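You operate a simulated robot arm through the tools that you are given. There is no shell and no other tool. Be economical: measure what you need, move in short steps, check, and stop when the job is done.

You are at the controls of a simulated two-armed robot. One attempt, no reset.

JOB
On the right grid paper, fold the rag in half.
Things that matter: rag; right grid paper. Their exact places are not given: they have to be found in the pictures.

The check looks at the end state, three seconds after you hand in, the way a careful person would. Anything else that was tipped, shoved, dropped, spilled or broken makes it a failure. Flat cloth is picked up by pressing the open fingertips on it (5 to 10 N) and closing them slowly along it; thin cloth reads only 2 to 8 mm in the jaws.

ROBOT AND FRAMES
Two 7-joint arms with two-finger parallel grippers on one trunk, on a base that drives. Base frame: it is fixed to the floor where the robot stands at the start and does not move with it; the origin is under the middle of the robot, x ahead of it, y to its left, z up; the surface under the hand at the start is at about z = 0.811. Lengths are in m, angles in degrees, forces in N, time in s.
The left shoulder is at the start at [0.07, 0.163, 1.12], the right one opposite. With the tool pointing down near the work surface each hand reaches from about 0.4 to 0.88 m from the robot's upright axis, wherever it stands, measured 20 degrees to its own side. Places, roughly: right grid paper [0.5, -0.2, 0.8]. Payload 3.43 kg a hand.
Tool frame (each hand has its own): the origin (TCP) lies between the finger pads and is the grasp point; the fingertips stand 0.034 m ahead of it; z points along the fingers, y is the line along which they close. Largest opening 0.128 m; finger width 0.024, thickness 0.012; the body of the gripper, 0.048 by 0.13 m, starts 0.096 m behind the TCP.
Orientation is that of the tool frame in the base frame, as a unit quaternion [x, y, z, w]. With the fingers straight down and closing along the base's y, the tool's x points along the base's -x, its y along +y and its z along -z.

CONTROLS
- The arms move only by the tool servo_tool. It takes "left_deltas", "right_deltas" or both (then of equal length, played together; a hand with none holds still); each is a list of rows, each an object (a shift or turn left out is 0, a gripper value left out holds the last) with "slide": the shift along the tool's x, y, z in m, a list of three; "rotation": the turn, a rotation vector about the tool's x, y, z in degrees, a list of three; "gripper": the gripper command, from -1 (shut) to 1 (fully open), values between in proportion. In form: [{"slide": [dx, dy, dz], "rotation": [wx, wy, wz], "gripper": gripper}, ...]. A call has 1 to 12 rows; each row is the pose to reach, as a shift and turn from the pose commanded when the call began, along the tool's axes at that moment. Rows are played at 5 a second. More than 0.05 m and 8.6 degrees between two rows, or a gripper value outside its range, and nothing of the call is played. A pose out of reach is approached as far as the arm can. The call stops where the force on the tool passes 40 N (or 10 N more than at its start, if that is more) or the arm is blocked; 0.2 s more then pass. Each finger travels about 0.153 m/s and halts on what it meets, pressing with about 31 N; the grip force reading is that of the motor and also rises with nothing between the fingers. The clock runs only during rows and for 0.2 s after the last one: add rows that repeat a pose to give the fingers time. The reply holds the time, the measured pose of the TCP, the force on the tool along the base axes, the opening and the grip force, in the units named above and with some noise, with the torque about the TCP (base axes, N m) and any sound that the robot's microphone picked up.
- Cameras (640 x 400 px; columns grow to the right, rows downward): "scene" is now at [0.1291, -0.0246, 1.3371]; the picture's right is [-0.27, -0.96, 0.00], its down [-0.66, 0.18, -0.73] and it looks along [0.70, -0.20, -0.68] (base axes); focal length 214 px, centre (320, 200). "left" rides on the left gripper at [0.076, 0.011, -0.16] in its tool frame; the picture's right is [-0.15, 0.99, 0.00], its down [-0.88, -0.13, -0.46] and it looks along [-0.45, -0.07, 0.89] (tool axes); focal length 234 px, centre (320, 200). "right" rides on the right gripper at [0.076, -0.011, -0.16] in its tool frame; the picture's right is [0.15, 0.99, 0.00], its down [-0.88, 0.13, -0.46] and it looks along [-0.45, 0.07, 0.89] (tool axes); focal length 234 px, centre (320, 200).
- get_image(camera): a new picture of that camera. The clock stands still meanwhile.
- raise_lower(by): slides the trunk up (or, below 0, down) by that many m; the arms and the scene camera ride with it, the base frame stays. It gives what a move gives, with no picture.
- drive_base(legs): drives the robot by 1 to 6 legs, each [ahead, left, turn to the left] in m, m and degrees, along the robot's own axes; the way and the turn of a leg run together, so that a leg with both is an arc; at most 1.5 m and 180 degrees a leg. The arms and the cameras ride along, it lands a little off, and it stops where it bumps. It gives what a move gives.
- head_to(pan, tilt): turns the head with the scene camera to pan (to the left, within 86 degrees either way) and tilt (down, from -29 to 69), counted from straight ahead of the robot. It gives what a move gives.
- probe_pixels(camera, pixels): for up to 12 pixels [column, row] of the newest picture of that camera ("zoom" is the newest enlarged one), the place [x, y, z] in the base frame of the surface seen there, good to about 0.003 m. The clock stands still meanwhile.
- zoom(camera, box): a new picture of the part [left, top, right, bottom] of that camera's present view, enlarged. The clock stands still meanwhile.
- close_job(): hands the job in; it is judged then, once.

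Work in short steps. Measure before you move; look again where a grasp or a placing could have gone wrong, and mend it. You have 80 turns and 70 pictures in all, those below and enlarged ones among them. Open the grippers and draw the arms clear of the work before you hand the job in, unless the task says otherwise; then end with one line.

The tools are called after "Emit:" as a command line: name --argument value ..., lists and objects as JSON in quotes. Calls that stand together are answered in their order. servo_tool: Moves the arms, as the interface text tells. Its arguments: {"type":"object","properties":{"left_deltas":{"type":"array"},"right_deltas":{"type":"array"}},"required":[]} The other tools are called the same way: raise_lower (by) slides the trunk up or down; drive_base (legs) drives the base; head_to (pan, tilt) turns the head that bears the scene camera; get_image (camera) takes a picture; probe_pixels (camera, pixels) gives the place of the surface under pixels of a picture; zoom (camera, box) takes an enlarged picture of a part of a camera's view; close_job () hands the job in.

At the start:

```text
clock: 0.0
left_tool_pos: [0.6295, 0.2505, 0.9505]
left_ee_rot: [0.0, 1.0, -0.001, 0.001]
left_ft_force: [0.9, -0.7, 0.1]
left_ft_torque: [0.01, -0.01, 0.0]
left_grip_width: 0.1279
left_grasp_force: 0.0
right_tool_pos: [0.583, -0.2548, 1.0566]
right_ee_rot: [0.0, 1.0, 0.0, 0.0]
right_ft_force: [0.0, 0.4, -0.5]
right_ft_torque: [0.02, 0.0, 0.02]
right_grip_width: 0.1277
right_grasp_force: 0.2
trunk travel left (down, up): [-0.6, 0.34]
robot x, y, heading: [0.0014, 0.0015, -0.0]
head pan, tilt: [-15.6, 43.0]
```

scene: 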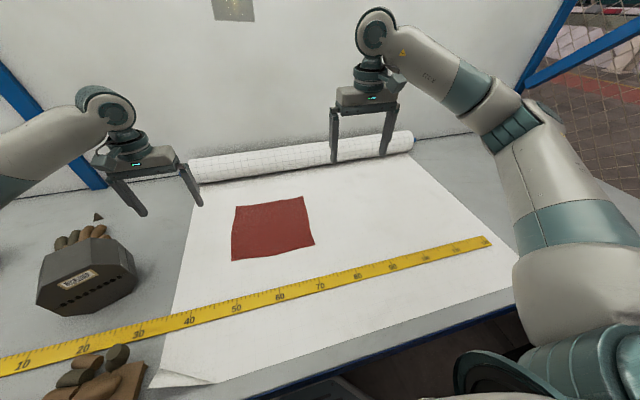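
right: 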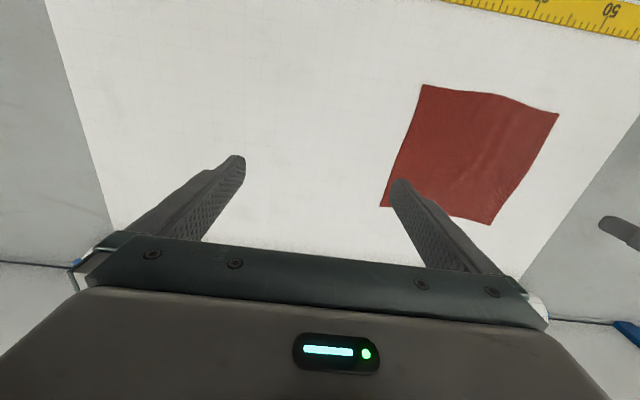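
left: 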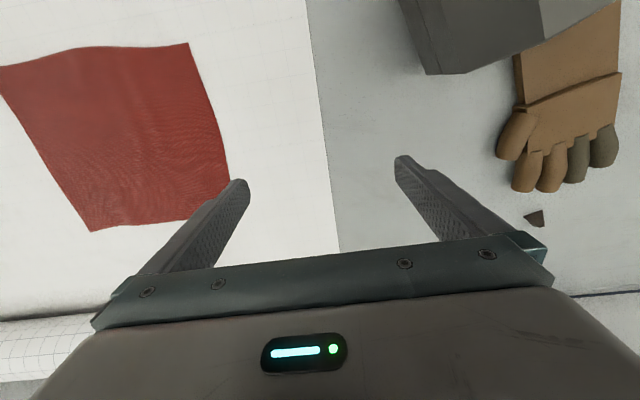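

The red rag lies on the paper with corners near (235,206), (304,197), (314,244), (232,260) in the scene view. I probe them and the paper.

Emit:
probe_pixels --camera "scene" --pixels '[[236, 207], [303, 198], [313, 243], [233, 259], [270, 230], [272, 203], [309, 220], [275, 252], [234, 232], [200, 190], [165, 370], [500, 250]]'

Emit:
zoom --camera "scene" --box '[200, 170, 360, 270]'

```text
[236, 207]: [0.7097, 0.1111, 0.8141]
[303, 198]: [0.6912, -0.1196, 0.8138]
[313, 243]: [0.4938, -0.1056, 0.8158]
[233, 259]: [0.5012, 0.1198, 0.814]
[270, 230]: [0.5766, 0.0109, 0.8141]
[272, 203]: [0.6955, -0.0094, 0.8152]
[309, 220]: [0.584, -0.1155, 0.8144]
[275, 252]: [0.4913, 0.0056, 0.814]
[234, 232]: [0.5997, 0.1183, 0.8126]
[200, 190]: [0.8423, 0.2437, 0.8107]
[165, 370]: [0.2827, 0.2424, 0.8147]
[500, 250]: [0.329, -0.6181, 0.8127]
```

```text
4.00 times, centred on (280, 220) of scene
```

zoom: 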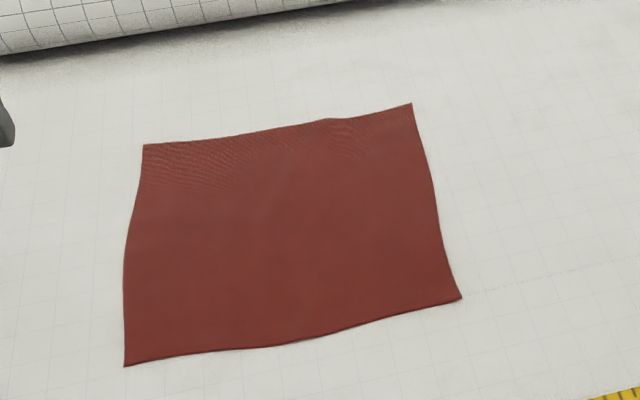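

The rag spans about x 0.49–0.70, y −0.12–0.12, on the paper. I plan to pinch the two far corners and fold the far edge onto the near one; I back the base up 0.1 m first so the arms have room near the robot.

Emit:
drive_base --legs '[[-0.1, 0, 0]]'

```text
clock: 1.1
left_tool_pos: [0.531, 0.2511, 0.9514]
left_ee_rot: [-0.001, 1.0, 0.0, -0.001]
left_ft_force: [-1.1, 0.3, -0.2]
left_ft_torque: [0.0, 0.02, -0.03]
left_grip_width: 0.1279
left_grasp_force: 0.0
right_tool_pos: [0.485, -0.2555, 1.0556]
right_ee_rot: [0.0, 1.0, 0.0, 0.001]
right_ft_force: [-0.1, 0.1, 0.1]
right_ft_torque: [-0.01, -0.04, 0.0]
right_grip_width: 0.1279
right_grasp_force: 0.1
trunk travel left (down, up): [-0.6, 0.34]
robot x, y, heading: [-0.1, -0.0032, 0.3]
head pan, tilt: [-15.6, 43.0]
```

Both hands move to hover 3 cm above the far corners, fingers narrowed to 0.03 m.

Emit:
servo_tool --left_deltas '[{"slide": [-0.0214, -0.0208, 0.0089], "gripper": -0.53}, {"slide": [-0.0428, -0.0415, 0.0178]}, {"slide": [-0.0641, -0.0623, 0.0266]}, {"slide": [-0.0855, -0.083, 0.0355]}, {"slide": [-0.1069, -0.1038, 0.0444]}, {"slide": [-0.1283, -0.1245, 0.0533]}, {"slide": [-0.1496, -0.1453, 0.0621]}, {"slide": [-0.171, -0.166, 0.071]}, {"slide": [-0.171, -0.166, 0.071]}]' --right_deltas '[{"slide": [-0.0253, 0.0204, 0.022], "gripper": -0.53}, {"slide": [-0.0505, 0.0409, 0.0439]}, {"slide": [-0.0758, 0.0613, 0.0659]}, {"slide": [-0.101, 0.0818, 0.0878]}, {"slide": [-0.1263, 0.1022, 0.1098]}, {"slide": [-0.1515, 0.1226, 0.1317]}, {"slide": [-0.1768, 0.1431, 0.1537]}, {"slide": [-0.202, 0.1635, 0.1756]}, {"slide": [-0.202, 0.1635, 0.1756]}]'

Emit:
get_image --camera "left"

Emit:
get_image --camera "right"

Emit:
get_image --camera "scene"

```text
clock: 3.1
left_tool_pos: [0.7006, 0.0847, 0.8803]
left_ee_rot: [-0.001, 1.0, -0.001, 0.0]
left_ft_force: [-0.3, 0.1, 0.1]
left_ft_torque: [0.0, 0.0, 0.02]
left_grip_width: 0.0299
left_grasp_force: 0.1
right_tool_pos: [0.6861, -0.0898, 0.8818]
right_ee_rot: [-0.001, 1.0, 0.0, 0.0]
right_ft_force: [-0.8, -0.4, 0.4]
right_ft_torque: [0.02, 0.0, 0.01]
right_grip_width: 0.0301
right_grasp_force: 0.1
trunk travel left (down, up): [-0.6, 0.34]
robot x, y, heading: [-0.0951, -0.0002, 0.4]
head pan, tilt: [-15.6, 43.0]
```

```text
65 pictures are left
```

left: 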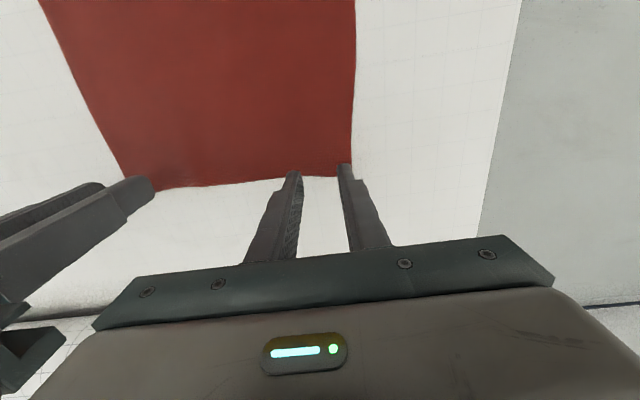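

```text
64 pictures are left
```

right: 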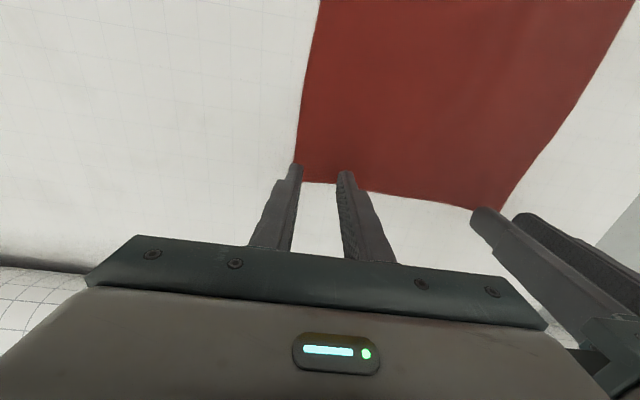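

```text
63 pictures are left
```

scene: 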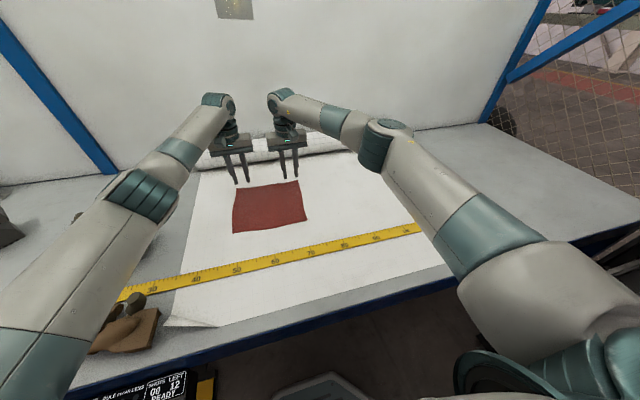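

The fingertips line up with the corners; I probe the rag edge in the hand cameras to place them exactly.

Emit:
probe_pixels --camera "left" --pixels '[[315, 174], [352, 160], [250, 180], [354, 100]]'

Emit:
probe_pixels --camera "right" --pixels '[[298, 155], [320, 180], [400, 192], [304, 110]]'

```text
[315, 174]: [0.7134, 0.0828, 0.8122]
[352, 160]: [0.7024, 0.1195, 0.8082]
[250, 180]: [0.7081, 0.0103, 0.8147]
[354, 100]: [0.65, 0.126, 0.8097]
```

```text
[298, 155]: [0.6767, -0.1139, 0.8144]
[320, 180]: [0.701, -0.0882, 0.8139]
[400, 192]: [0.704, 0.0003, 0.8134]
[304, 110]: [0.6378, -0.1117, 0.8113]
```

Edges are at x≈0.713 (left) and 0.702 (right). I shift the hands about 1 cm outward and descend to just above the cloth.

Emit:
servo_tool --left_deltas '[{"slide": [-0.009, 0, 0]}, {"slide": [-0.009, 0, 0.015]}, {"slide": [-0.009, 0, 0.026]}, {"slide": [-0.009, 0, 0.031]}, {"slide": [-0.009, 0, 0.031]}]' --right_deltas '[{"slide": [-0.013, 0.004, 0]}, {"slide": [-0.013, 0.004, 0.015]}, {"slide": [-0.013, 0.004, 0.026]}, {"slide": [-0.013, 0.004, 0.032]}, {"slide": [-0.013, 0.004, 0.032]}]'

```text
clock: 4.3
left_tool_pos: [0.7103, 0.0864, 0.8491]
left_ee_rot: [-0.001, 1.0, 0.0, 0.0]
left_ft_force: [-0.3, -0.2, 0.7]
left_ft_torque: [0.01, 0.0, 0.02]
left_grip_width: 0.03
left_grasp_force: 0.1
right_tool_pos: [0.6981, -0.0865, 0.8478]
right_ee_rot: [-0.001, 1.0, 0.0, 0.0]
right_ft_force: [0.7, -0.4, 0.2]
right_ft_torque: [0.0, 0.03, 0.01]
right_grip_width: 0.0299
right_grasp_force: 0.1
trunk travel left (down, up): [-0.6, 0.34]
robot x, y, heading: [-0.1002, -0.0024, 0.2]
head pan, tilt: [-15.6, 43.0]
```

No contact yet; I press down 4 mm more.

Emit:
servo_tool --left_deltas '[{"slide": [0, 0, 0.002]}, {"slide": [0, 0, 0.004]}, {"slide": [0, 0, 0.004]}]' --right_deltas '[{"slide": [0, 0, 0.002]}, {"slide": [0, 0, 0.003]}, {"slide": [0, 0, 0.003]}]'

```text
clock: 5.2
left_tool_pos: [0.7096, 0.0844, 0.8472]
left_ee_rot: [0.0, 1.0, 0.0, 0.001]
left_ft_force: [2.6, -0.4, 9.2]
left_ft_torque: [0.03, 0.03, -0.03]
left_grip_width: 0.03
left_grasp_force: 0.1
right_tool_pos: [0.6971, -0.0855, 0.8476]
right_ee_rot: [-0.001, 1.0, 0.0, 0.001]
right_ft_force: [1.4, -0.6, 7.2]
right_ft_torque: [-0.01, -0.05, 0.03]
right_grip_width: 0.0302
right_grasp_force: 0.0
trunk travel left (down, up): [-0.6, 0.34]
robot x, y, heading: [-0.1047, -0.0039, 0.0]
head pan, tilt: [-15.6, 43.0]
```

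Forces are 9 and 7 N, in the right band. Now I close slowly along the cloth.

Emit:
servo_tool --left_deltas '[{"gripper": -0.58}, {"gripper": -0.63}, {"gripper": -0.68}, {"gripper": -0.73}, {"gripper": -0.78}, {"gripper": -0.83}, {"gripper": -0.88}, {"gripper": -0.93}, {"gripper": -1}, {"gripper": -1}, {"gripper": -1}]' --right_deltas '[{"gripper": -0.58}, {"gripper": -0.63}, {"gripper": -0.68}, {"gripper": -0.73}, {"gripper": -0.78}, {"gripper": -0.83}, {"gripper": -0.88}, {"gripper": -0.93}, {"gripper": -1}, {"gripper": -1}, {"gripper": -1}]'

Emit:
get_image --camera "left"

Emit:
get_image --camera "right"

```text
clock: 7.5
left_tool_pos: [0.71, 0.0852, 0.8471]
left_ee_rot: [0.0, 1.0, 0.001, 0.001]
left_ft_force: [-1.3, -9.8, 11.6]
left_ft_torque: [-0.31, 0.13, 0.08]
left_grip_width: 0.002
left_grasp_force: 31.3
right_tool_pos: [0.6978, -0.0861, 0.847]
right_ee_rot: [-0.001, 1.0, 0.0, 0.001]
right_ft_force: [0.9, 11.0, 9.9]
right_ft_torque: [0.31, 0.01, -0.09]
right_grip_width: 0.0018
right_grasp_force: 31.2
trunk travel left (down, up): [-0.6, 0.34]
robot x, y, heading: [-0.101, -0.0004, 0.2]
head pan, tilt: [-15.6, 43.0]
```

```text
62 pictures are left
```

left: 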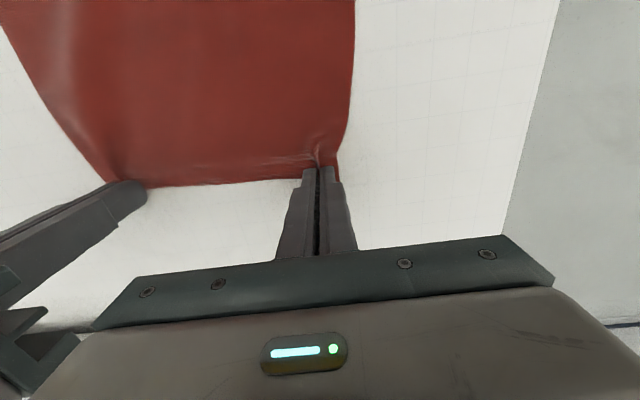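

```text
61 pictures are left
```

right: 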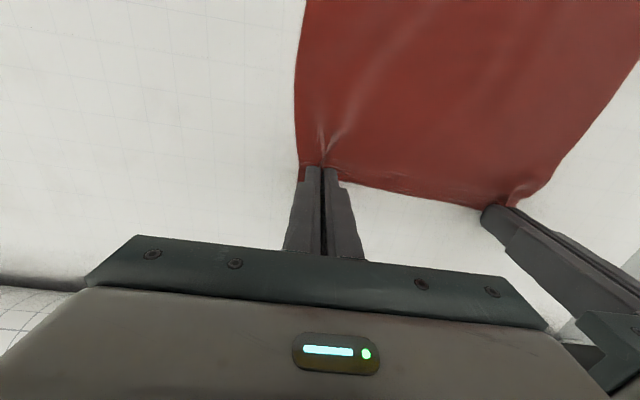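

Both hands show gathered cloth (2 mm in the jaws). The tension between them is 10 N, so I move 4 mm inward each and lift 5 cm to check the grip.

Emit:
servo_tool --left_deltas '[{"slide": [0, -0.004, -0.002]}, {"slide": [0.004, -0.005, -0.012]}, {"slide": [0.008, -0.006, -0.025]}, {"slide": [0.014, -0.006, -0.038]}, {"slide": [0.02, -0.006, -0.05]}, {"slide": [0.02, -0.006, -0.05]}]' --right_deltas '[{"slide": [0, 0.004, -0.002]}, {"slide": [0.004, 0.005, -0.012]}, {"slide": [0.008, 0.006, -0.025]}, {"slide": [0.014, 0.006, -0.038]}, {"slide": [0.02, 0.006, -0.05]}, {"slide": [0.02, 0.006, -0.05]}]'

Emit:
zoom --camera "scene" --box '[180, 120, 340, 240]'

```text
clock: 8.9
left_tool_pos: [0.6907, 0.0793, 0.8947]
left_ee_rot: [-0.002, 1.0, 0.0, -0.001]
left_ft_force: [1.1, -0.2, -0.6]
left_ft_torque: [0.02, 0.01, 0.02]
left_grip_width: 0.0018
left_grasp_force: 30.9
right_tool_pos: [0.6794, -0.0805, 0.8956]
right_ee_rot: [-0.001, 1.0, 0.0, 0.0]
right_ft_force: [0.2, -0.1, 0.0]
right_ft_torque: [-0.03, 0.0, -0.02]
right_grip_width: 0.0021
right_grasp_force: 30.8
trunk travel left (down, up): [-0.6, 0.34]
robot x, y, heading: [-0.0969, 0.0016, 0.0]
head pan, tilt: [-15.6, 43.0]
```

```text
3.33 times, centred on (260, 180) of scene
```

zoom: 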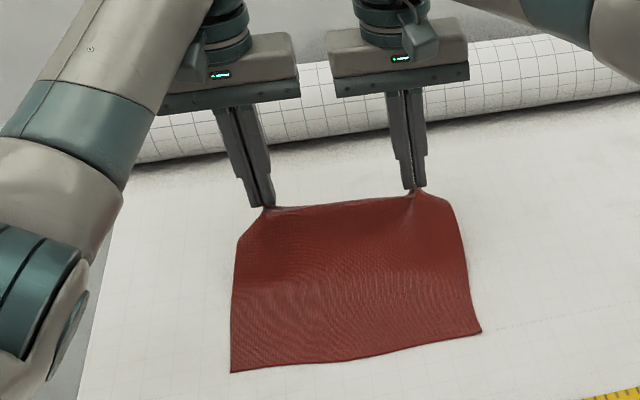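

Both corners are held well. I carry the edge up in an arc to above the crease line (x≈0.60) while tilting the fingers forward 40° so that the edge turns over.

Emit:
servo_tool --left_deltas '[{"slide": [0.0197, 0, -0.0117], "rotation": [0, -8, 0]}, {"slide": [0.0414, 0, -0.0227], "rotation": [0, -16, 0]}, {"slide": [0.0638, 0, -0.0311], "rotation": [0, -24, 0]}, {"slide": [0.088, 0, -0.0368], "rotation": [0, -32, 0]}, {"slide": [0.1119, 0, -0.038], "rotation": [0, -40, 0]}, {"slide": [0.1119, 0, -0.038], "rotation": [0, -40, 0]}]' --right_deltas '[{"slide": [0.0197, 0, -0.0117], "rotation": [0, -8, 0]}, {"slide": [0.0414, 0, -0.0227], "rotation": [0, -16, 0]}, {"slide": [0.0638, 0, -0.0311], "rotation": [0, -24, 0]}, {"slide": [0.088, 0, -0.0368], "rotation": [0, -32, 0]}, {"slide": [0.1119, 0, -0.038], "rotation": [0, -40, 0]}, {"slide": [0.1119, 0, -0.038], "rotation": [0, -40, 0]}]'

Emit:
get_image --camera "scene"

```text
clock: 10.6
left_tool_pos: [0.5956, 0.0498, 0.9392]
left_ee_rot: [0.021, 0.937, -0.011, 0.349]
left_ft_force: [-1.2, 1.3, 0.8]
left_ft_torque: [-0.04, -0.04, -0.04]
left_grip_width: 0.0021
left_grasp_force: 31.3
right_tool_pos: [0.5779, -0.1097, 0.9357]
right_ee_rot: [0.021, 0.938, -0.01, 0.346]
right_ft_force: [-1.2, 0.8, 0.9]
right_ft_torque: [-0.13, -0.02, -0.06]
right_grip_width: 0.0016
right_grasp_force: 30.6
trunk travel left (down, up): [-0.6, 0.34]
robot x, y, heading: [-0.081, -0.0021, -2.8]
head pan, tilt: [-15.6, 43.0]
stopped in row 6 (left hand): the arm was blocked; the commanded pose is now the measured one
```

```text
59 pictures are left
```

scene: 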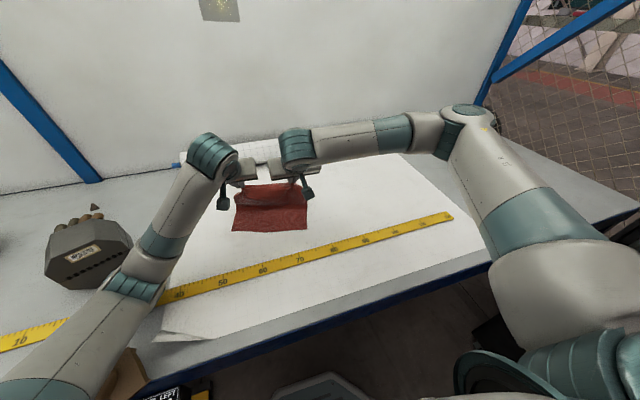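

The left arm was blocked and the base was turned by −2.8°; I look for what it touches.

Emit:
zoom --camera "scene" --box '[0, 140, 320, 400]'

Emit:
get_image --camera "left"

Emit:
probe_pixels --camera "scene" --pixels '[[115, 375], [120, 290], [105, 280], [140, 240], [80, 330], [90, 275], [100, 390], [130, 350]]'

```text
1.54 times, centred on (160, 270) of scene
```

zoom: 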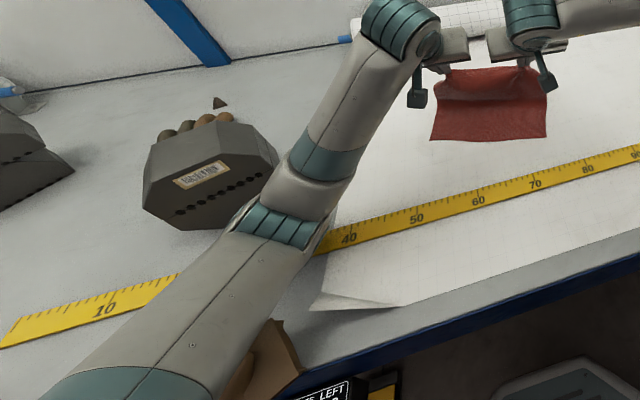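

```text
57 pictures are left
```

left: 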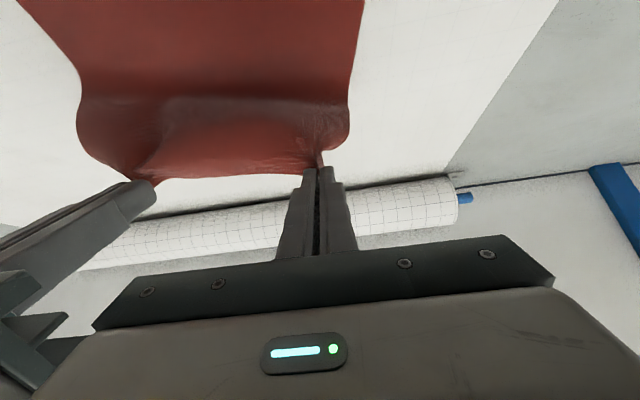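

```text
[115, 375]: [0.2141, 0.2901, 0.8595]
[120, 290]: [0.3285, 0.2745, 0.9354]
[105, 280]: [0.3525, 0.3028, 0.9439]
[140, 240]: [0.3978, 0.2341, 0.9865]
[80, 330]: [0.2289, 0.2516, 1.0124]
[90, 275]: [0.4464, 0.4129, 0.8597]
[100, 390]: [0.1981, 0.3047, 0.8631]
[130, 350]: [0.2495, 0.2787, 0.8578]
```

The left elbow (top at z≈0.94 near [0.34, 0.29]) has dropped close to the table and glove board. I raise the trunk 4 cm, to be followed by lowering the hands, so the elbows come up.

Emit:
raise_lower --by 0.04

Emit:
zoom --camera "scene" --box '[0, 140, 320, 400]'

```text
clock: 11.4
left_tool_pos: [0.6007, 0.0455, 0.9733]
left_ee_rot: [0.022, 0.939, -0.01, 0.343]
left_ft_force: [0.8, 0.0, -0.2]
left_ft_torque: [0.07, -0.01, -0.01]
left_grip_width: 0.0021
left_grasp_force: 31.3
right_tool_pos: [0.583, -0.1134, 0.9709]
right_ee_rot: [0.022, 0.94, -0.008, 0.341]
right_ft_force: [-0.4, 0.8, -0.2]
right_ft_torque: [0.0, 0.01, 0.03]
right_grip_width: 0.0016
right_grasp_force: 31.7
trunk travel left (down, up): [-0.64, 0.3]
robot x, y, heading: [-0.0783, 0.0008, -2.4]
head pan, tilt: [-15.6, 43.0]
```

```text
1.54 times, centred on (160, 270) of scene
```

zoom: 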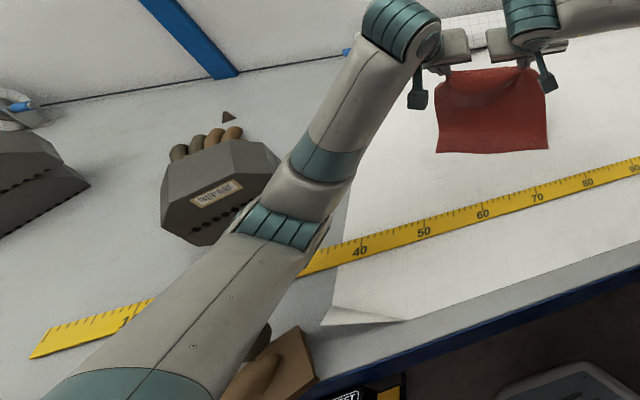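

The hands rose with the trunk. I lower them 3 cm in place with the arms.

Emit:
servo_tool --left_deltas '[{"slide": [0.0065, 0, 0.0077]}, {"slide": [0.013, 0, 0.0153]}, {"slide": [0.0193, 0, 0.023]}, {"slide": [0.0193, 0, 0.023]}]' --right_deltas '[{"slide": [0.0065, 0, 0.0077]}, {"slide": [0.013, 0, 0.0153]}, {"slide": [0.0193, 0, 0.023]}, {"slide": [0.0193, 0, 0.023]}]'

Emit:
raise_lower --by 0.04

Emit:
get_image --camera "scene"

```text
clock: 12.4
left_tool_pos: [0.6016, 0.0451, 0.9454]
left_ee_rot: [0.022, 0.939, -0.01, 0.344]
left_ft_force: [-0.6, -0.6, 0.0]
left_ft_torque: [-0.01, 0.04, 0.03]
left_grip_width: 0.0019
left_grasp_force: 30.9
right_tool_pos: [0.5837, -0.1131, 0.9417]
right_ee_rot: [0.022, 0.939, -0.008, 0.342]
right_ft_force: [0.3, 1.5, -0.3]
right_ft_torque: [-0.03, 0.03, 0.0]
right_grip_width: 0.0018
right_grasp_force: 31.0
trunk travel left (down, up): [-0.64, 0.3]
robot x, y, heading: [-0.0816, 0.0014, -2.4]
head pan, tilt: [-15.6, 43.0]
```

```text
clock: 13.2
left_tool_pos: [0.6018, 0.0453, 0.9849]
left_ee_rot: [0.022, 0.939, -0.009, 0.344]
left_ft_force: [-0.4, -0.1, 0.4]
left_ft_torque: [-0.01, -0.01, 0.01]
left_grip_width: 0.0021
left_grasp_force: 31.3
right_tool_pos: [0.5838, -0.1131, 0.9819]
right_ee_rot: [0.022, 0.94, -0.009, 0.341]
right_ft_force: [0.4, -0.1, 0.4]
right_ft_torque: [0.0, -0.01, 0.02]
right_grip_width: 0.0018
right_grasp_force: 30.9
trunk travel left (down, up): [-0.68, 0.26]
robot x, y, heading: [-0.0817, 0.003, -2.4]
head pan, tilt: [-15.6, 43.0]
```

```text
55 pictures are left
```

scene: 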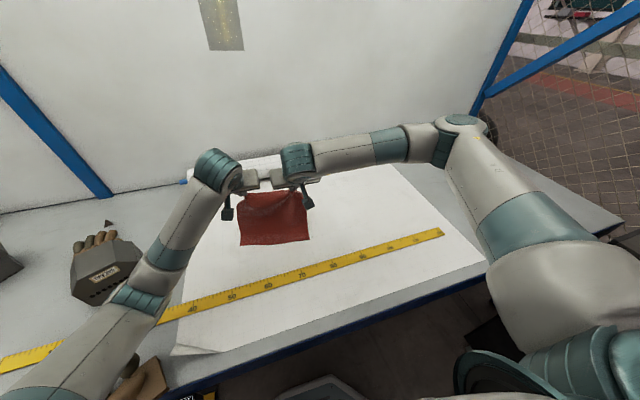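

Lower 3.5 cm with the arms and raise the trunk 4 cm once more.

Emit:
servo_tool --left_deltas '[{"slide": [0.0075, 0, 0.009]}, {"slide": [0.015, 0, 0.0179]}, {"slide": [0.0225, 0, 0.0268]}, {"slide": [0.0225, 0, 0.0268]}]' --right_deltas '[{"slide": [0.0075, 0, 0.009]}, {"slide": [0.015, 0, 0.0179]}, {"slide": [0.0225, 0, 0.0268]}, {"slide": [0.0225, 0, 0.0268]}]'

Emit:
raise_lower --by 0.04

Emit:
servo_tool --left_deltas '[{"slide": [0.0086, 0, 0.0102]}, {"slide": [0.0171, 0, 0.0204]}, {"slide": [0.0257, 0, 0.0306]}, {"slide": [0.0257, 0, 0.0306]}]' --right_deltas '[{"slide": [0.0086, 0, 0.0102]}, {"slide": [0.0171, 0, 0.0204]}, {"slide": [0.0257, 0, 0.0306]}, {"slide": [0.0257, 0, 0.0306]}]'

Emit:
get_image --camera "scene"

```text
clock: 14.2
left_tool_pos: [0.6005, 0.046, 0.9498]
left_ee_rot: [0.021, 0.939, -0.009, 0.344]
left_ft_force: [0.1, 0.9, 0.1]
left_ft_torque: [-0.01, 0.02, -0.04]
left_grip_width: 0.0017
left_grasp_force: 31.1
right_tool_pos: [0.5819, -0.1129, 0.9475]
right_ee_rot: [0.022, 0.939, -0.009, 0.342]
right_ft_force: [0.5, -0.8, 0.1]
right_ft_torque: [-0.03, -0.02, 0.05]
right_grip_width: 0.0015
right_grasp_force: 30.7
trunk travel left (down, up): [-0.68, 0.26]
robot x, y, heading: [-0.0828, -0.0036, -2.4]
head pan, tilt: [-15.6, 43.0]
```

```text
clock: 15.0
left_tool_pos: [0.6014, 0.0467, 0.9897]
left_ee_rot: [0.022, 0.939, -0.009, 0.344]
left_ft_force: [0.4, 0.0, -0.5]
left_ft_torque: [0.01, 0.0, 0.0]
left_grip_width: 0.002
left_grasp_force: 30.6
right_tool_pos: [0.5829, -0.1125, 0.9866]
right_ee_rot: [0.022, 0.94, -0.009, 0.341]
right_ft_force: [0.3, 0.4, -0.3]
right_ft_torque: [-0.01, -0.01, 0.01]
right_grip_width: 0.002
right_grasp_force: 31.1
trunk travel left (down, up): [-0.72, 0.22]
robot x, y, heading: [-0.0784, -0.0007, -2.4]
head pan, tilt: [-15.6, 43.0]
```

```text
clock: 16.0
left_tool_pos: [0.6004, 0.045, 0.9502]
left_ee_rot: [0.022, 0.938, -0.009, 0.345]
left_ft_force: [0.4, -0.6, -0.8]
left_ft_torque: [0.01, 0.01, 0.04]
left_grip_width: 0.0021
left_grasp_force: 31.2
right_tool_pos: [0.5809, -0.1129, 0.9465]
right_ee_rot: [0.023, 0.94, -0.009, 0.342]
right_ft_force: [0.3, 0.2, 0.1]
right_ft_torque: [-0.03, -0.01, 0.01]
right_grip_width: 0.0016
right_grasp_force: 30.9
trunk travel left (down, up): [-0.72, 0.22]
robot x, y, heading: [-0.0814, 0.0003, -2.3]
head pan, tilt: [-15.6, 43.0]
```

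```text
54 pictures are left
```

scene: 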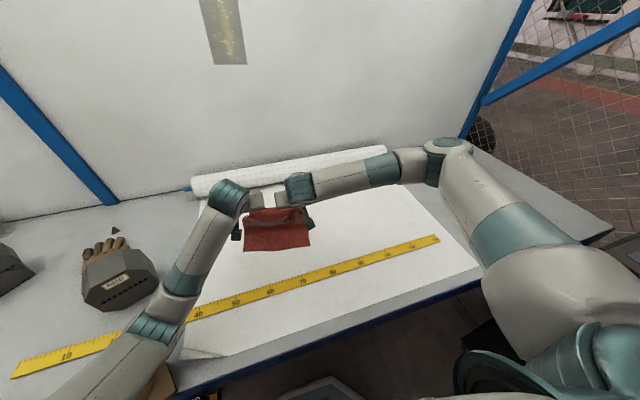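

The elbow appears higher. I probe the elbow, the rag's near edge and the neighbours.

Emit:
probe_pixels --camera "scene" --pixels '[[155, 325], [180, 285], [246, 250], [308, 245], [246, 238], [305, 225], [435, 240], [15, 372], [115, 282], [275, 232]]'

Emit:
zoom --camera "scene" --box '[200, 160, 360, 260]'

Emit:
get_image --camera "right"

```text
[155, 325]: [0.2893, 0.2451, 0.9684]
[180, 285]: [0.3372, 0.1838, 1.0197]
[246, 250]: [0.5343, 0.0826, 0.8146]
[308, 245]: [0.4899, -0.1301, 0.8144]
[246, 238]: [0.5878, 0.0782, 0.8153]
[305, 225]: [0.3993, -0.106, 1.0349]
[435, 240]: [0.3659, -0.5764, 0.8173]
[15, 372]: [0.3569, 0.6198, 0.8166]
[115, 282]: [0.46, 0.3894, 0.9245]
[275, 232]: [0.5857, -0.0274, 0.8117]
```

```text
4.00 times, centred on (280, 210) of scene
```

zoom: 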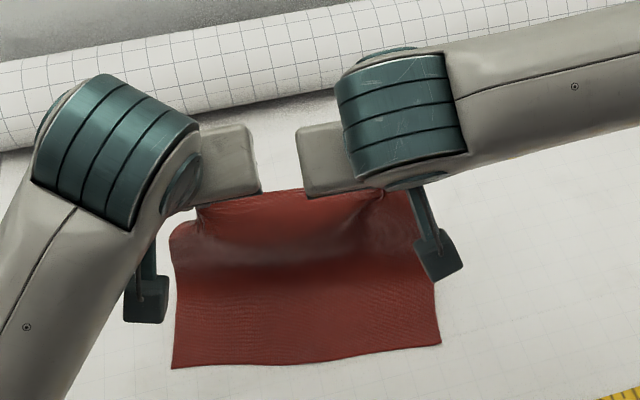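

```text
52 pictures are left
```

right: 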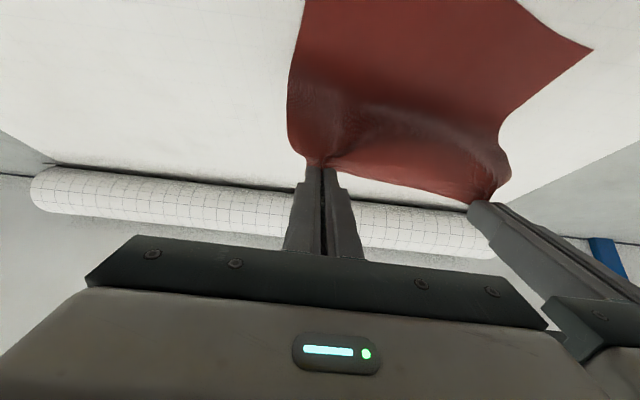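

The rag has swung with the hands to about −10°: near corners at [0.534, 0.083] and [0.490, −0.130]. I continue the fold toward these: trunk up 4 cm, then the hands back ~5 cm and down 6 cm.

Emit:
raise_lower --by 0.04

Emit:
servo_tool --left_deltas '[{"slide": [0.019, 0.0004, 0.0038]}, {"slide": [0.0377, 0.0008, 0.0075]}, {"slide": [0.0565, 0.0012, 0.0113]}, {"slide": [0.0754, 0.0015, 0.0151]}, {"slide": [0.0754, 0.0015, 0.0151]}]' --right_deltas '[{"slide": [0.0197, 0.001, 0.0024]}, {"slide": [0.0393, 0.002, 0.0049]}, {"slide": [0.059, 0.003, 0.0073]}, {"slide": [0.0787, 0.004, 0.0097]}, {"slide": [0.0787, 0.004, 0.0097]}]'

Emit:
get_image --camera "scene"

```text
clock: 16.9
left_tool_pos: [0.601, 0.0453, 0.9899]
left_ee_rot: [0.022, 0.939, -0.009, 0.343]
left_ft_force: [0.3, -0.3, 0.3]
left_ft_torque: [0.01, -0.01, 0.04]
left_grip_width: 0.0018
left_grasp_force: 31.2
right_tool_pos: [0.5813, -0.1142, 0.9869]
right_ee_rot: [0.022, 0.94, -0.01, 0.341]
right_ft_force: [0.8, -0.5, -1.1]
right_ft_torque: [-0.01, 0.0, 0.04]
right_grip_width: 0.0017
right_grasp_force: 30.9
trunk travel left (down, up): [-0.76, 0.18]
robot x, y, heading: [-0.0802, 0.0009, -2.6]
head pan, tilt: [-15.6, 43.0]
```

```text
clock: 18.1
left_tool_pos: [0.5536, 0.0499, 0.9297]
left_ee_rot: [0.02, 0.939, -0.009, 0.343]
left_ft_force: [-0.5, 0.2, -0.2]
left_ft_torque: [0.02, 0.02, 0.01]
left_grip_width: 0.0016
left_grasp_force: 31.1
right_tool_pos: [0.5271, -0.107, 0.9281]
right_ee_rot: [0.022, 0.939, -0.009, 0.342]
right_ft_force: [0.3, -0.4, 0.5]
right_ft_torque: [0.03, -0.01, 0.0]
right_grip_width: 0.0016
right_grasp_force: 31.0
trunk travel left (down, up): [-0.76, 0.18]
robot x, y, heading: [-0.0803, -0.0, -2.4]
head pan, tilt: [-15.6, 43.0]
```

```text
51 pictures are left
```

scene: 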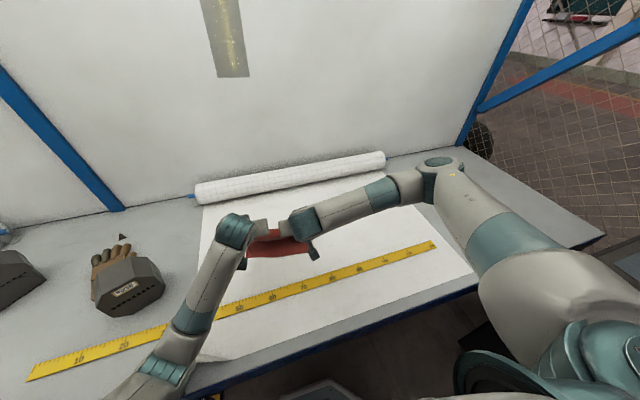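

Elbow clearance check before the last stretch.

Emit:
probe_pixels --camera "scene" --pixels '[[160, 370], [190, 320], [247, 258], [310, 254], [280, 257], [235, 262]]'

Emit:
zoom --camera "scene" --box '[200, 190, 360, 290]'

Emit:
get_image --camera "left"

```text
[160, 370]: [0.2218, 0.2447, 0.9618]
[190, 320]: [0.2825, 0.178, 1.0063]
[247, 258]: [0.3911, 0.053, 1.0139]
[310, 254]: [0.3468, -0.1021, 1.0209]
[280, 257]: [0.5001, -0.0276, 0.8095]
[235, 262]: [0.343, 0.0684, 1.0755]
```

```text
4.00 times, centred on (280, 240) of scene
```

zoom: 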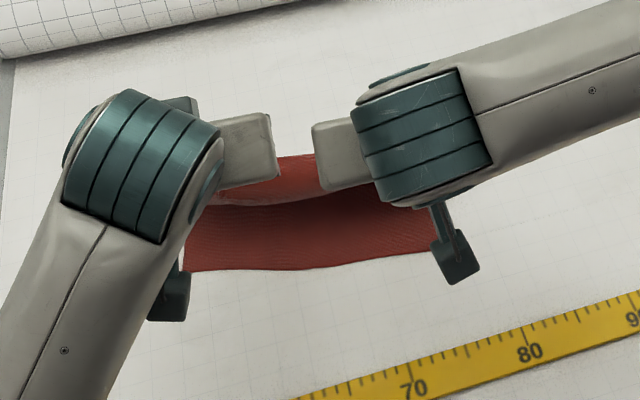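

```text
49 pictures are left
```

left: 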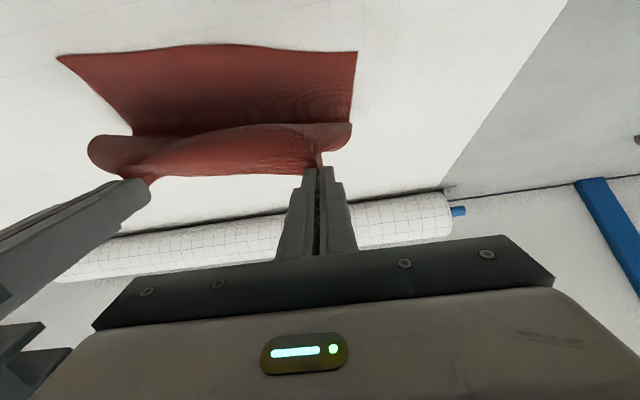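

The left elbow's underside (~z 0.85) passes near the glove board, so I gain more height: trunk up 4 cm, then hands back 2.5 cm and down 5.5 cm.

Emit:
raise_lower --by 0.04

Emit:
servo_tool --left_deltas '[{"slide": [0.018, 0.0003, 0.009]}, {"slide": [0.036, 0.0006, 0.018]}, {"slide": [0.0538, 0.001, 0.0267]}, {"slide": [0.0538, 0.001, 0.0267]}]' --right_deltas '[{"slide": [0.0187, 0.0007, 0.0082]}, {"slide": [0.0374, 0.0014, 0.0164]}, {"slide": [0.0561, 0.002, 0.0247]}, {"slide": [0.0561, 0.002, 0.0247]}]'

Emit:
raise_lower --by 0.04

Emit:
get_image --camera "scene"

```text
clock: 18.9
left_tool_pos: [0.5541, 0.0499, 0.9706]
left_ee_rot: [0.022, 0.939, -0.009, 0.344]
left_ft_force: [0.5, -0.7, -0.6]
left_ft_torque: [-0.01, 0.02, 0.0]
left_grip_width: 0.0015
left_grasp_force: 31.1
right_tool_pos: [0.5261, -0.1069, 0.9681]
right_ee_rot: [0.022, 0.94, -0.008, 0.342]
right_ft_force: [0.1, 0.3, 0.5]
right_ft_torque: [-0.02, 0.03, 0.01]
right_grip_width: 0.0019
right_grasp_force: 31.0
trunk travel left (down, up): [-0.8, 0.14]
robot x, y, heading: [-0.0783, 0.0016, -2.5]
head pan, tilt: [-15.6, 43.0]
```

```text
clock: 19.9
left_tool_pos: [0.5306, 0.0517, 0.9165]
left_ee_rot: [0.022, 0.939, -0.009, 0.344]
left_ft_force: [0.1, -0.4, 0.8]
left_ft_torque: [-0.02, -0.01, 0.0]
left_grip_width: 0.0017
left_grasp_force: 31.1
right_tool_pos: [0.4994, -0.1033, 0.9124]
right_ee_rot: [0.022, 0.939, -0.009, 0.342]
right_ft_force: [0.7, 0.3, -0.8]
right_ft_torque: [0.0, 0.01, 0.01]
right_grip_width: 0.0016
right_grasp_force: 30.9
trunk travel left (down, up): [-0.8, 0.14]
robot x, y, heading: [-0.0783, 0.0015, -2.4]
head pan, tilt: [-15.6, 43.0]
```

```text
clock: 20.7
left_tool_pos: [0.5304, 0.0504, 0.955]
left_ee_rot: [0.022, 0.939, -0.009, 0.343]
left_ft_force: [-0.9, 0.0, 0.1]
left_ft_torque: [-0.06, -0.03, 0.05]
left_grip_width: 0.0022
left_grasp_force: 30.9
right_tool_pos: [0.5, -0.103, 0.9531]
right_ee_rot: [0.022, 0.94, -0.009, 0.341]
right_ft_force: [0.0, 0.0, -0.7]
right_ft_torque: [0.01, 0.0, 0.01]
right_grip_width: 0.0016
right_grasp_force: 31.2
trunk travel left (down, up): [-0.84, 0.1]
robot x, y, heading: [-0.0829, -0.0003, -2.5]
head pan, tilt: [-15.6, 43.0]
```

```text
48 pictures are left
```

scene: 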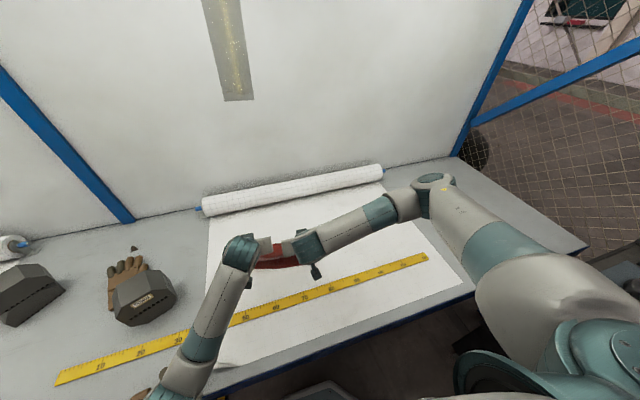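

I lower 6 cm and go back 1.3 cm, then check the elbow and the cloth.

Emit:
servo_tool --left_deltas '[{"slide": [0.0162, 0, 0.0125]}, {"slide": [0.0324, 0, 0.025]}, {"slide": [0.0486, 0.001, 0.0376]}, {"slide": [0.0486, 0.001, 0.0376]}]' --right_deltas '[{"slide": [0.0162, 0, 0.0125]}, {"slide": [0.0324, 0, 0.025]}, {"slide": [0.0486, 0.001, 0.0376]}, {"slide": [0.0486, 0.001, 0.0376]}]'

Emit:
head_to --pan 0 --tilt 55

Emit:
get_image --camera "scene"

Emit:
get_image --camera "left"

```text
clock: 21.7
left_tool_pos: [0.5177, 0.0528, 0.895]
left_ee_rot: [0.022, 0.939, -0.009, 0.344]
left_ft_force: [0.0, 0.8, 0.5]
left_ft_torque: [-0.02, -0.02, 0.03]
left_grip_width: 0.002
left_grasp_force: 31.4
right_tool_pos: [0.4856, -0.1019, 0.8917]
right_ee_rot: [0.022, 0.939, -0.009, 0.342]
right_ft_force: [0.9, -0.7, 0.3]
right_ft_torque: [0.01, -0.02, -0.01]
right_grip_width: 0.002
right_grasp_force: 30.8
trunk travel left (down, up): [-0.84, 0.1]
robot x, y, heading: [-0.0807, -0.0041, -2.3]
head pan, tilt: [-15.6, 43.0]
```

```text
clock: 22.5
left_tool_pos: [0.5176, 0.0526, 0.8966]
left_ee_rot: [0.023, 0.939, -0.01, 0.343]
left_ft_force: [-0.5, 0.2, 0.1]
left_ft_torque: [-0.02, 0.02, -0.01]
left_grip_width: 0.002
left_grasp_force: 31.1
right_tool_pos: [0.4848, -0.102, 0.893]
right_ee_rot: [0.023, 0.939, -0.01, 0.342]
right_ft_force: [-0.2, -0.1, 0.1]
right_ft_torque: [-0.02, -0.03, 0.01]
right_grip_width: 0.0019
right_grasp_force: 30.9
trunk travel left (down, up): [-0.84, 0.1]
robot x, y, heading: [-0.0798, 0.0006, -2.3]
head pan, tilt: [0.0, 55.0]
```

```text
47 pictures are left
```

scene: 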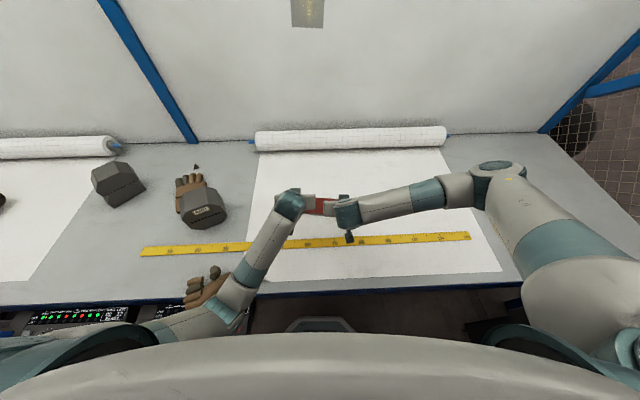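

```text
46 pictures are left
```

left: 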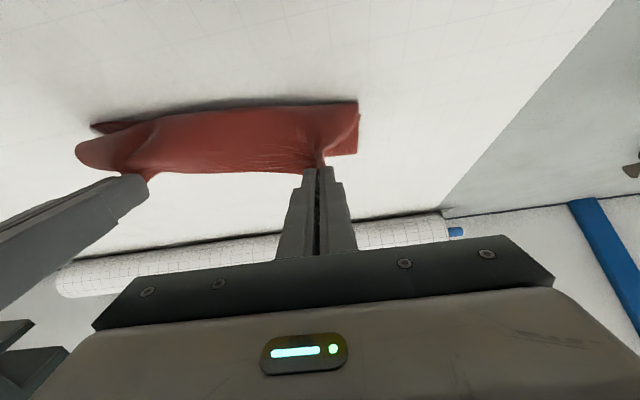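

The elbow at (235,300) is next to the glove at (200,285). I zoom and probe both.

Emit:
zoom --camera "scene" --box '[160, 180, 400, 330]'

Emit:
probe_pixels --camera "scene" --pixels '[[240, 295], [215, 285], [192, 298], [212, 270], [225, 295], [318, 202], [318, 213], [355, 230], [142, 251], [470, 236]]'

```text
2.67 times, centred on (280, 255) of scene
```

zoom: 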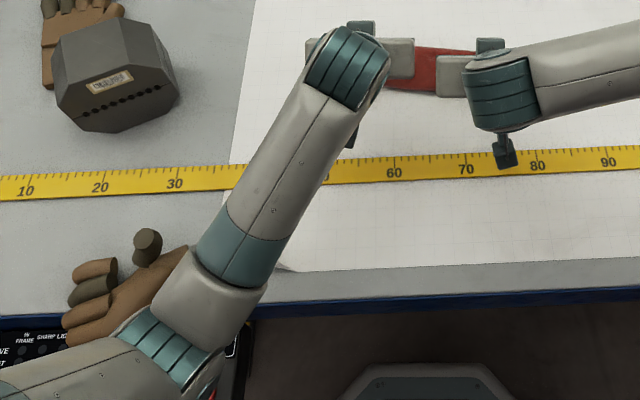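

```text
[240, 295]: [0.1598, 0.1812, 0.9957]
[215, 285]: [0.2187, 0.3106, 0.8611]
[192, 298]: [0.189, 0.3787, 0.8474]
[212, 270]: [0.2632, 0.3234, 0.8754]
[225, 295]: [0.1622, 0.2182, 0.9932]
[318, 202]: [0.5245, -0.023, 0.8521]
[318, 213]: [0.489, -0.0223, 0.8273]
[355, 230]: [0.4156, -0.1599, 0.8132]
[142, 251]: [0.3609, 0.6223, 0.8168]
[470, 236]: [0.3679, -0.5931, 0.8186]
```

The glove seems to have been dragged ~5 cm toward the robot by the elbow; I'll put it back after the fold. I probe the bottom layer's edges in the left hand view to land the flap right.

Emit:
probe_pixels --camera "left" --pixels '[[356, 105], [356, 150], [95, 127], [250, 106], [80, 150], [220, 120], [300, 135]]'

Emit:
get_image --camera "right"

Emit:
zoom --camera "left" --box '[60, 60, 380, 260]'

```text
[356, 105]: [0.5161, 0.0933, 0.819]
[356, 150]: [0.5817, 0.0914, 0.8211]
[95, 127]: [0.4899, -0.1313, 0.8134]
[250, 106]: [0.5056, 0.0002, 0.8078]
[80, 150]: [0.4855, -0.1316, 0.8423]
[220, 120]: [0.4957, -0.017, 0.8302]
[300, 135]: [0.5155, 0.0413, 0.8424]
```

```text
44 pictures are left
```

right: 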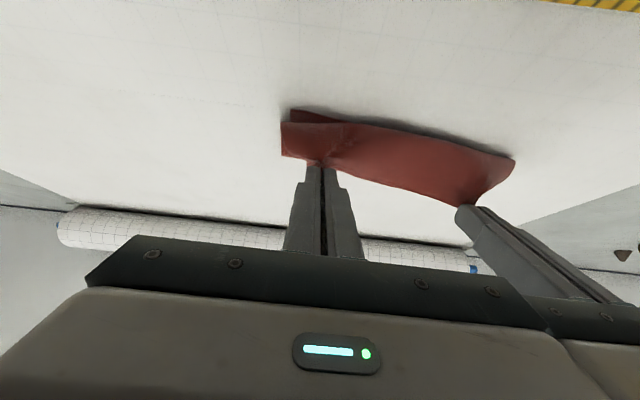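

```text
2.00 times, centred on (220, 160) of left
```

zoom: 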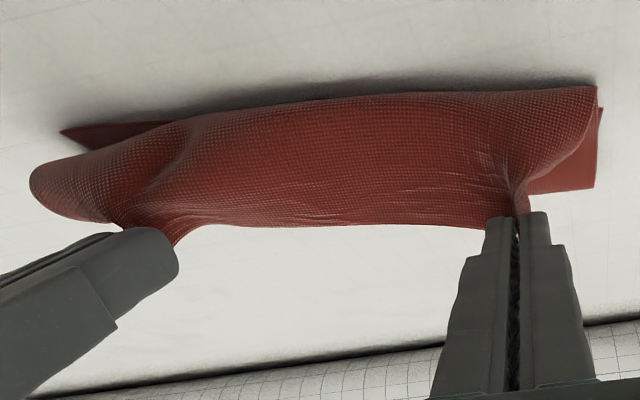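

The flap still bulges ahead of the fingertips, so the edge must be pulled further back and turned more. Trunk up 4 cm, then hands go back and down to z≈0.83 with 12° more tilt.

Emit:
raise_lower --by 0.04

Emit:
servo_tool --left_deltas '[{"slide": [0.0177, 0.001, 0.0084], "rotation": [0, -2.4, 0]}, {"slide": [0.0354, 0.002, 0.0167], "rotation": [0, -4.8, 0]}, {"slide": [0.0532, 0.003, 0.0251], "rotation": [0, -7.2, 0]}, {"slide": [0.0709, 0.004, 0.0334], "rotation": [0, -9.6, 0]}, {"slide": [0.0886, 0.005, 0.0418], "rotation": [0, -12, 0]}, {"slide": [0.0886, 0.005, 0.0418], "rotation": [0, -12, 0]}]' --right_deltas '[{"slide": [0.0151, 0.0004, 0.0095], "rotation": [0, -2.4, 0]}, {"slide": [0.0302, 0.0008, 0.0191], "rotation": [0, -4.8, 0]}, {"slide": [0.0452, 0.0012, 0.0286], "rotation": [0, -7.2, 0]}, {"slide": [0.0603, 0.0016, 0.0382], "rotation": [0, -9.6, 0]}, {"slide": [0.0754, 0.002, 0.0477], "rotation": [0, -12, 0]}, {"slide": [0.0754, 0.002, 0.0477], "rotation": [0, -12, 0]}]'

Emit:
get_image --camera "left"

Emit:
get_image --camera "right"

Emit:
get_image --camera "scene"

```text
clock: 23.3
left_tool_pos: [0.5184, 0.052, 0.9351]
left_ee_rot: [0.022, 0.939, -0.01, 0.343]
left_ft_force: [0.3, -0.6, 0.3]
left_ft_torque: [-0.02, 0.04, 0.0]
left_grip_width: 0.0021
left_grasp_force: 30.7
right_tool_pos: [0.485, -0.1022, 0.933]
right_ee_rot: [0.023, 0.94, -0.009, 0.341]
right_ft_force: [0.6, 0.7, -0.8]
right_ft_torque: [-0.05, 0.0, 0.01]
right_grip_width: 0.0018
right_grasp_force: 31.1
trunk travel left (down, up): [-0.88, 0.06]
robot x, y, heading: [-0.0758, 0.0005, -2.5]
head pan, tilt: [0.0, 55.0]
```

```text
clock: 24.7
left_tool_pos: [0.4786, 0.0642, 0.8479]
left_ee_rot: [0.017, 0.897, -0.008, 0.442]
left_ft_force: [-0.1, 1.4, -0.2]
left_ft_torque: [-0.08, -0.07, -0.09]
left_grip_width: 0.0018
left_grasp_force: 31.3
right_tool_pos: [0.4657, -0.0714, 0.8628]
right_ee_rot: [0.027, 0.904, -0.029, 0.426]
right_ft_force: [-0.1, -2.3, 0.9]
right_ft_torque: [0.16, 0.1, 0.15]
right_grip_width: 0.0018
right_grasp_force: 30.8
right hand out of reach, approached as far as the arm can: row 3, 4, 5, 6
trunk travel left (down, up): [-0.88, 0.06]
robot x, y, heading: [-0.0837, 0.001, -2.7]
head pan, tilt: [0.0, 55.0]
stopped in row 6 (left hand): the force on the tool passed its limit at 43 N (the readings are from after the stop); the commanded pose is now the measured one
```

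```text
42 pictures are left
```

left: 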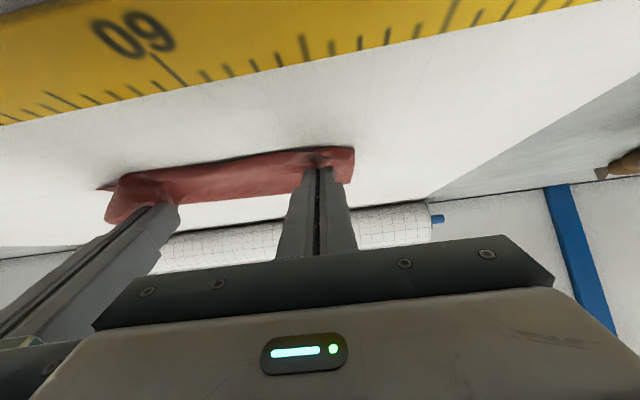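

```text
41 pictures are left
```

right: 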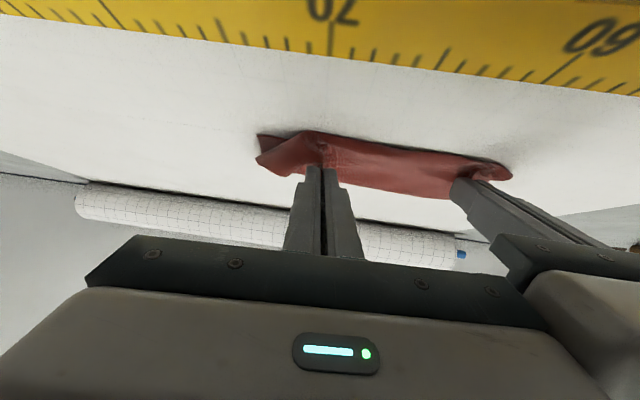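

```text
40 pictures are left
```

scene: 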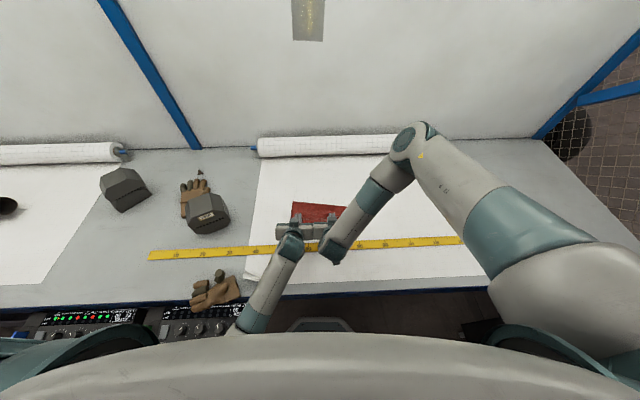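

The left tip is at about [0.505, 0.064, 0.827]; the right arm reached its limit and shifted inward. I look closer at the cloth.

Emit:
zoom --camera "scene" --box '[260, 180, 380, 270]'

Emit:
zoom --camera "left" --box '[80, 110, 400, 310]'

Emit:
zoom --camera "right" --box '[230, 90, 550, 290]'

```text
4.44 times, centred on (320, 225) of scene
```

zoom: 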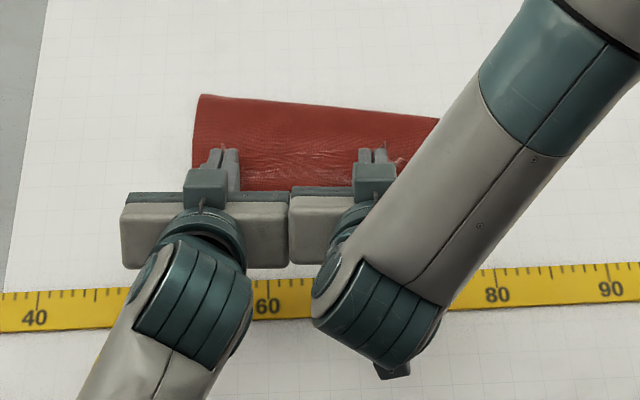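

```text
2.00 times, centred on (240, 210) of left
```

zoom: 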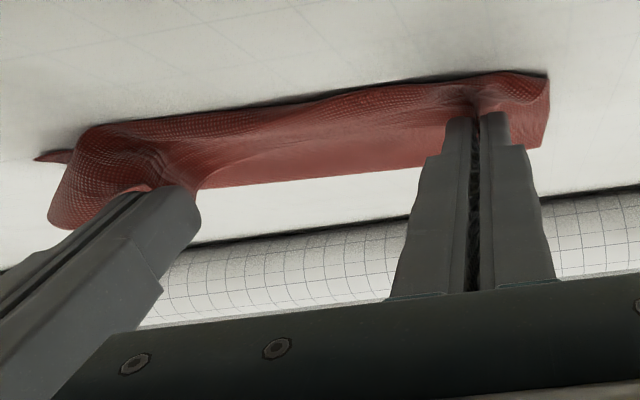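

```text
2.00 times, centred on (390, 190) of right
```

zoom: 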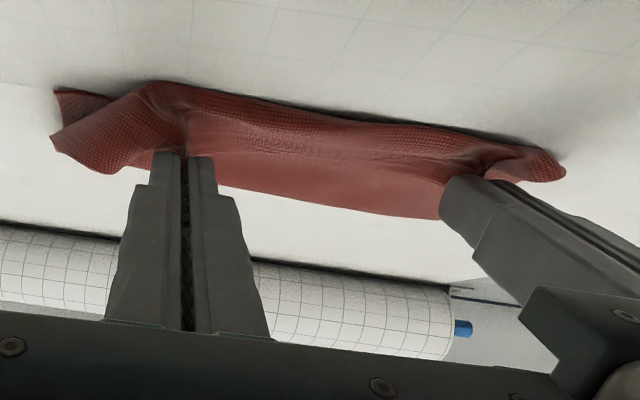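

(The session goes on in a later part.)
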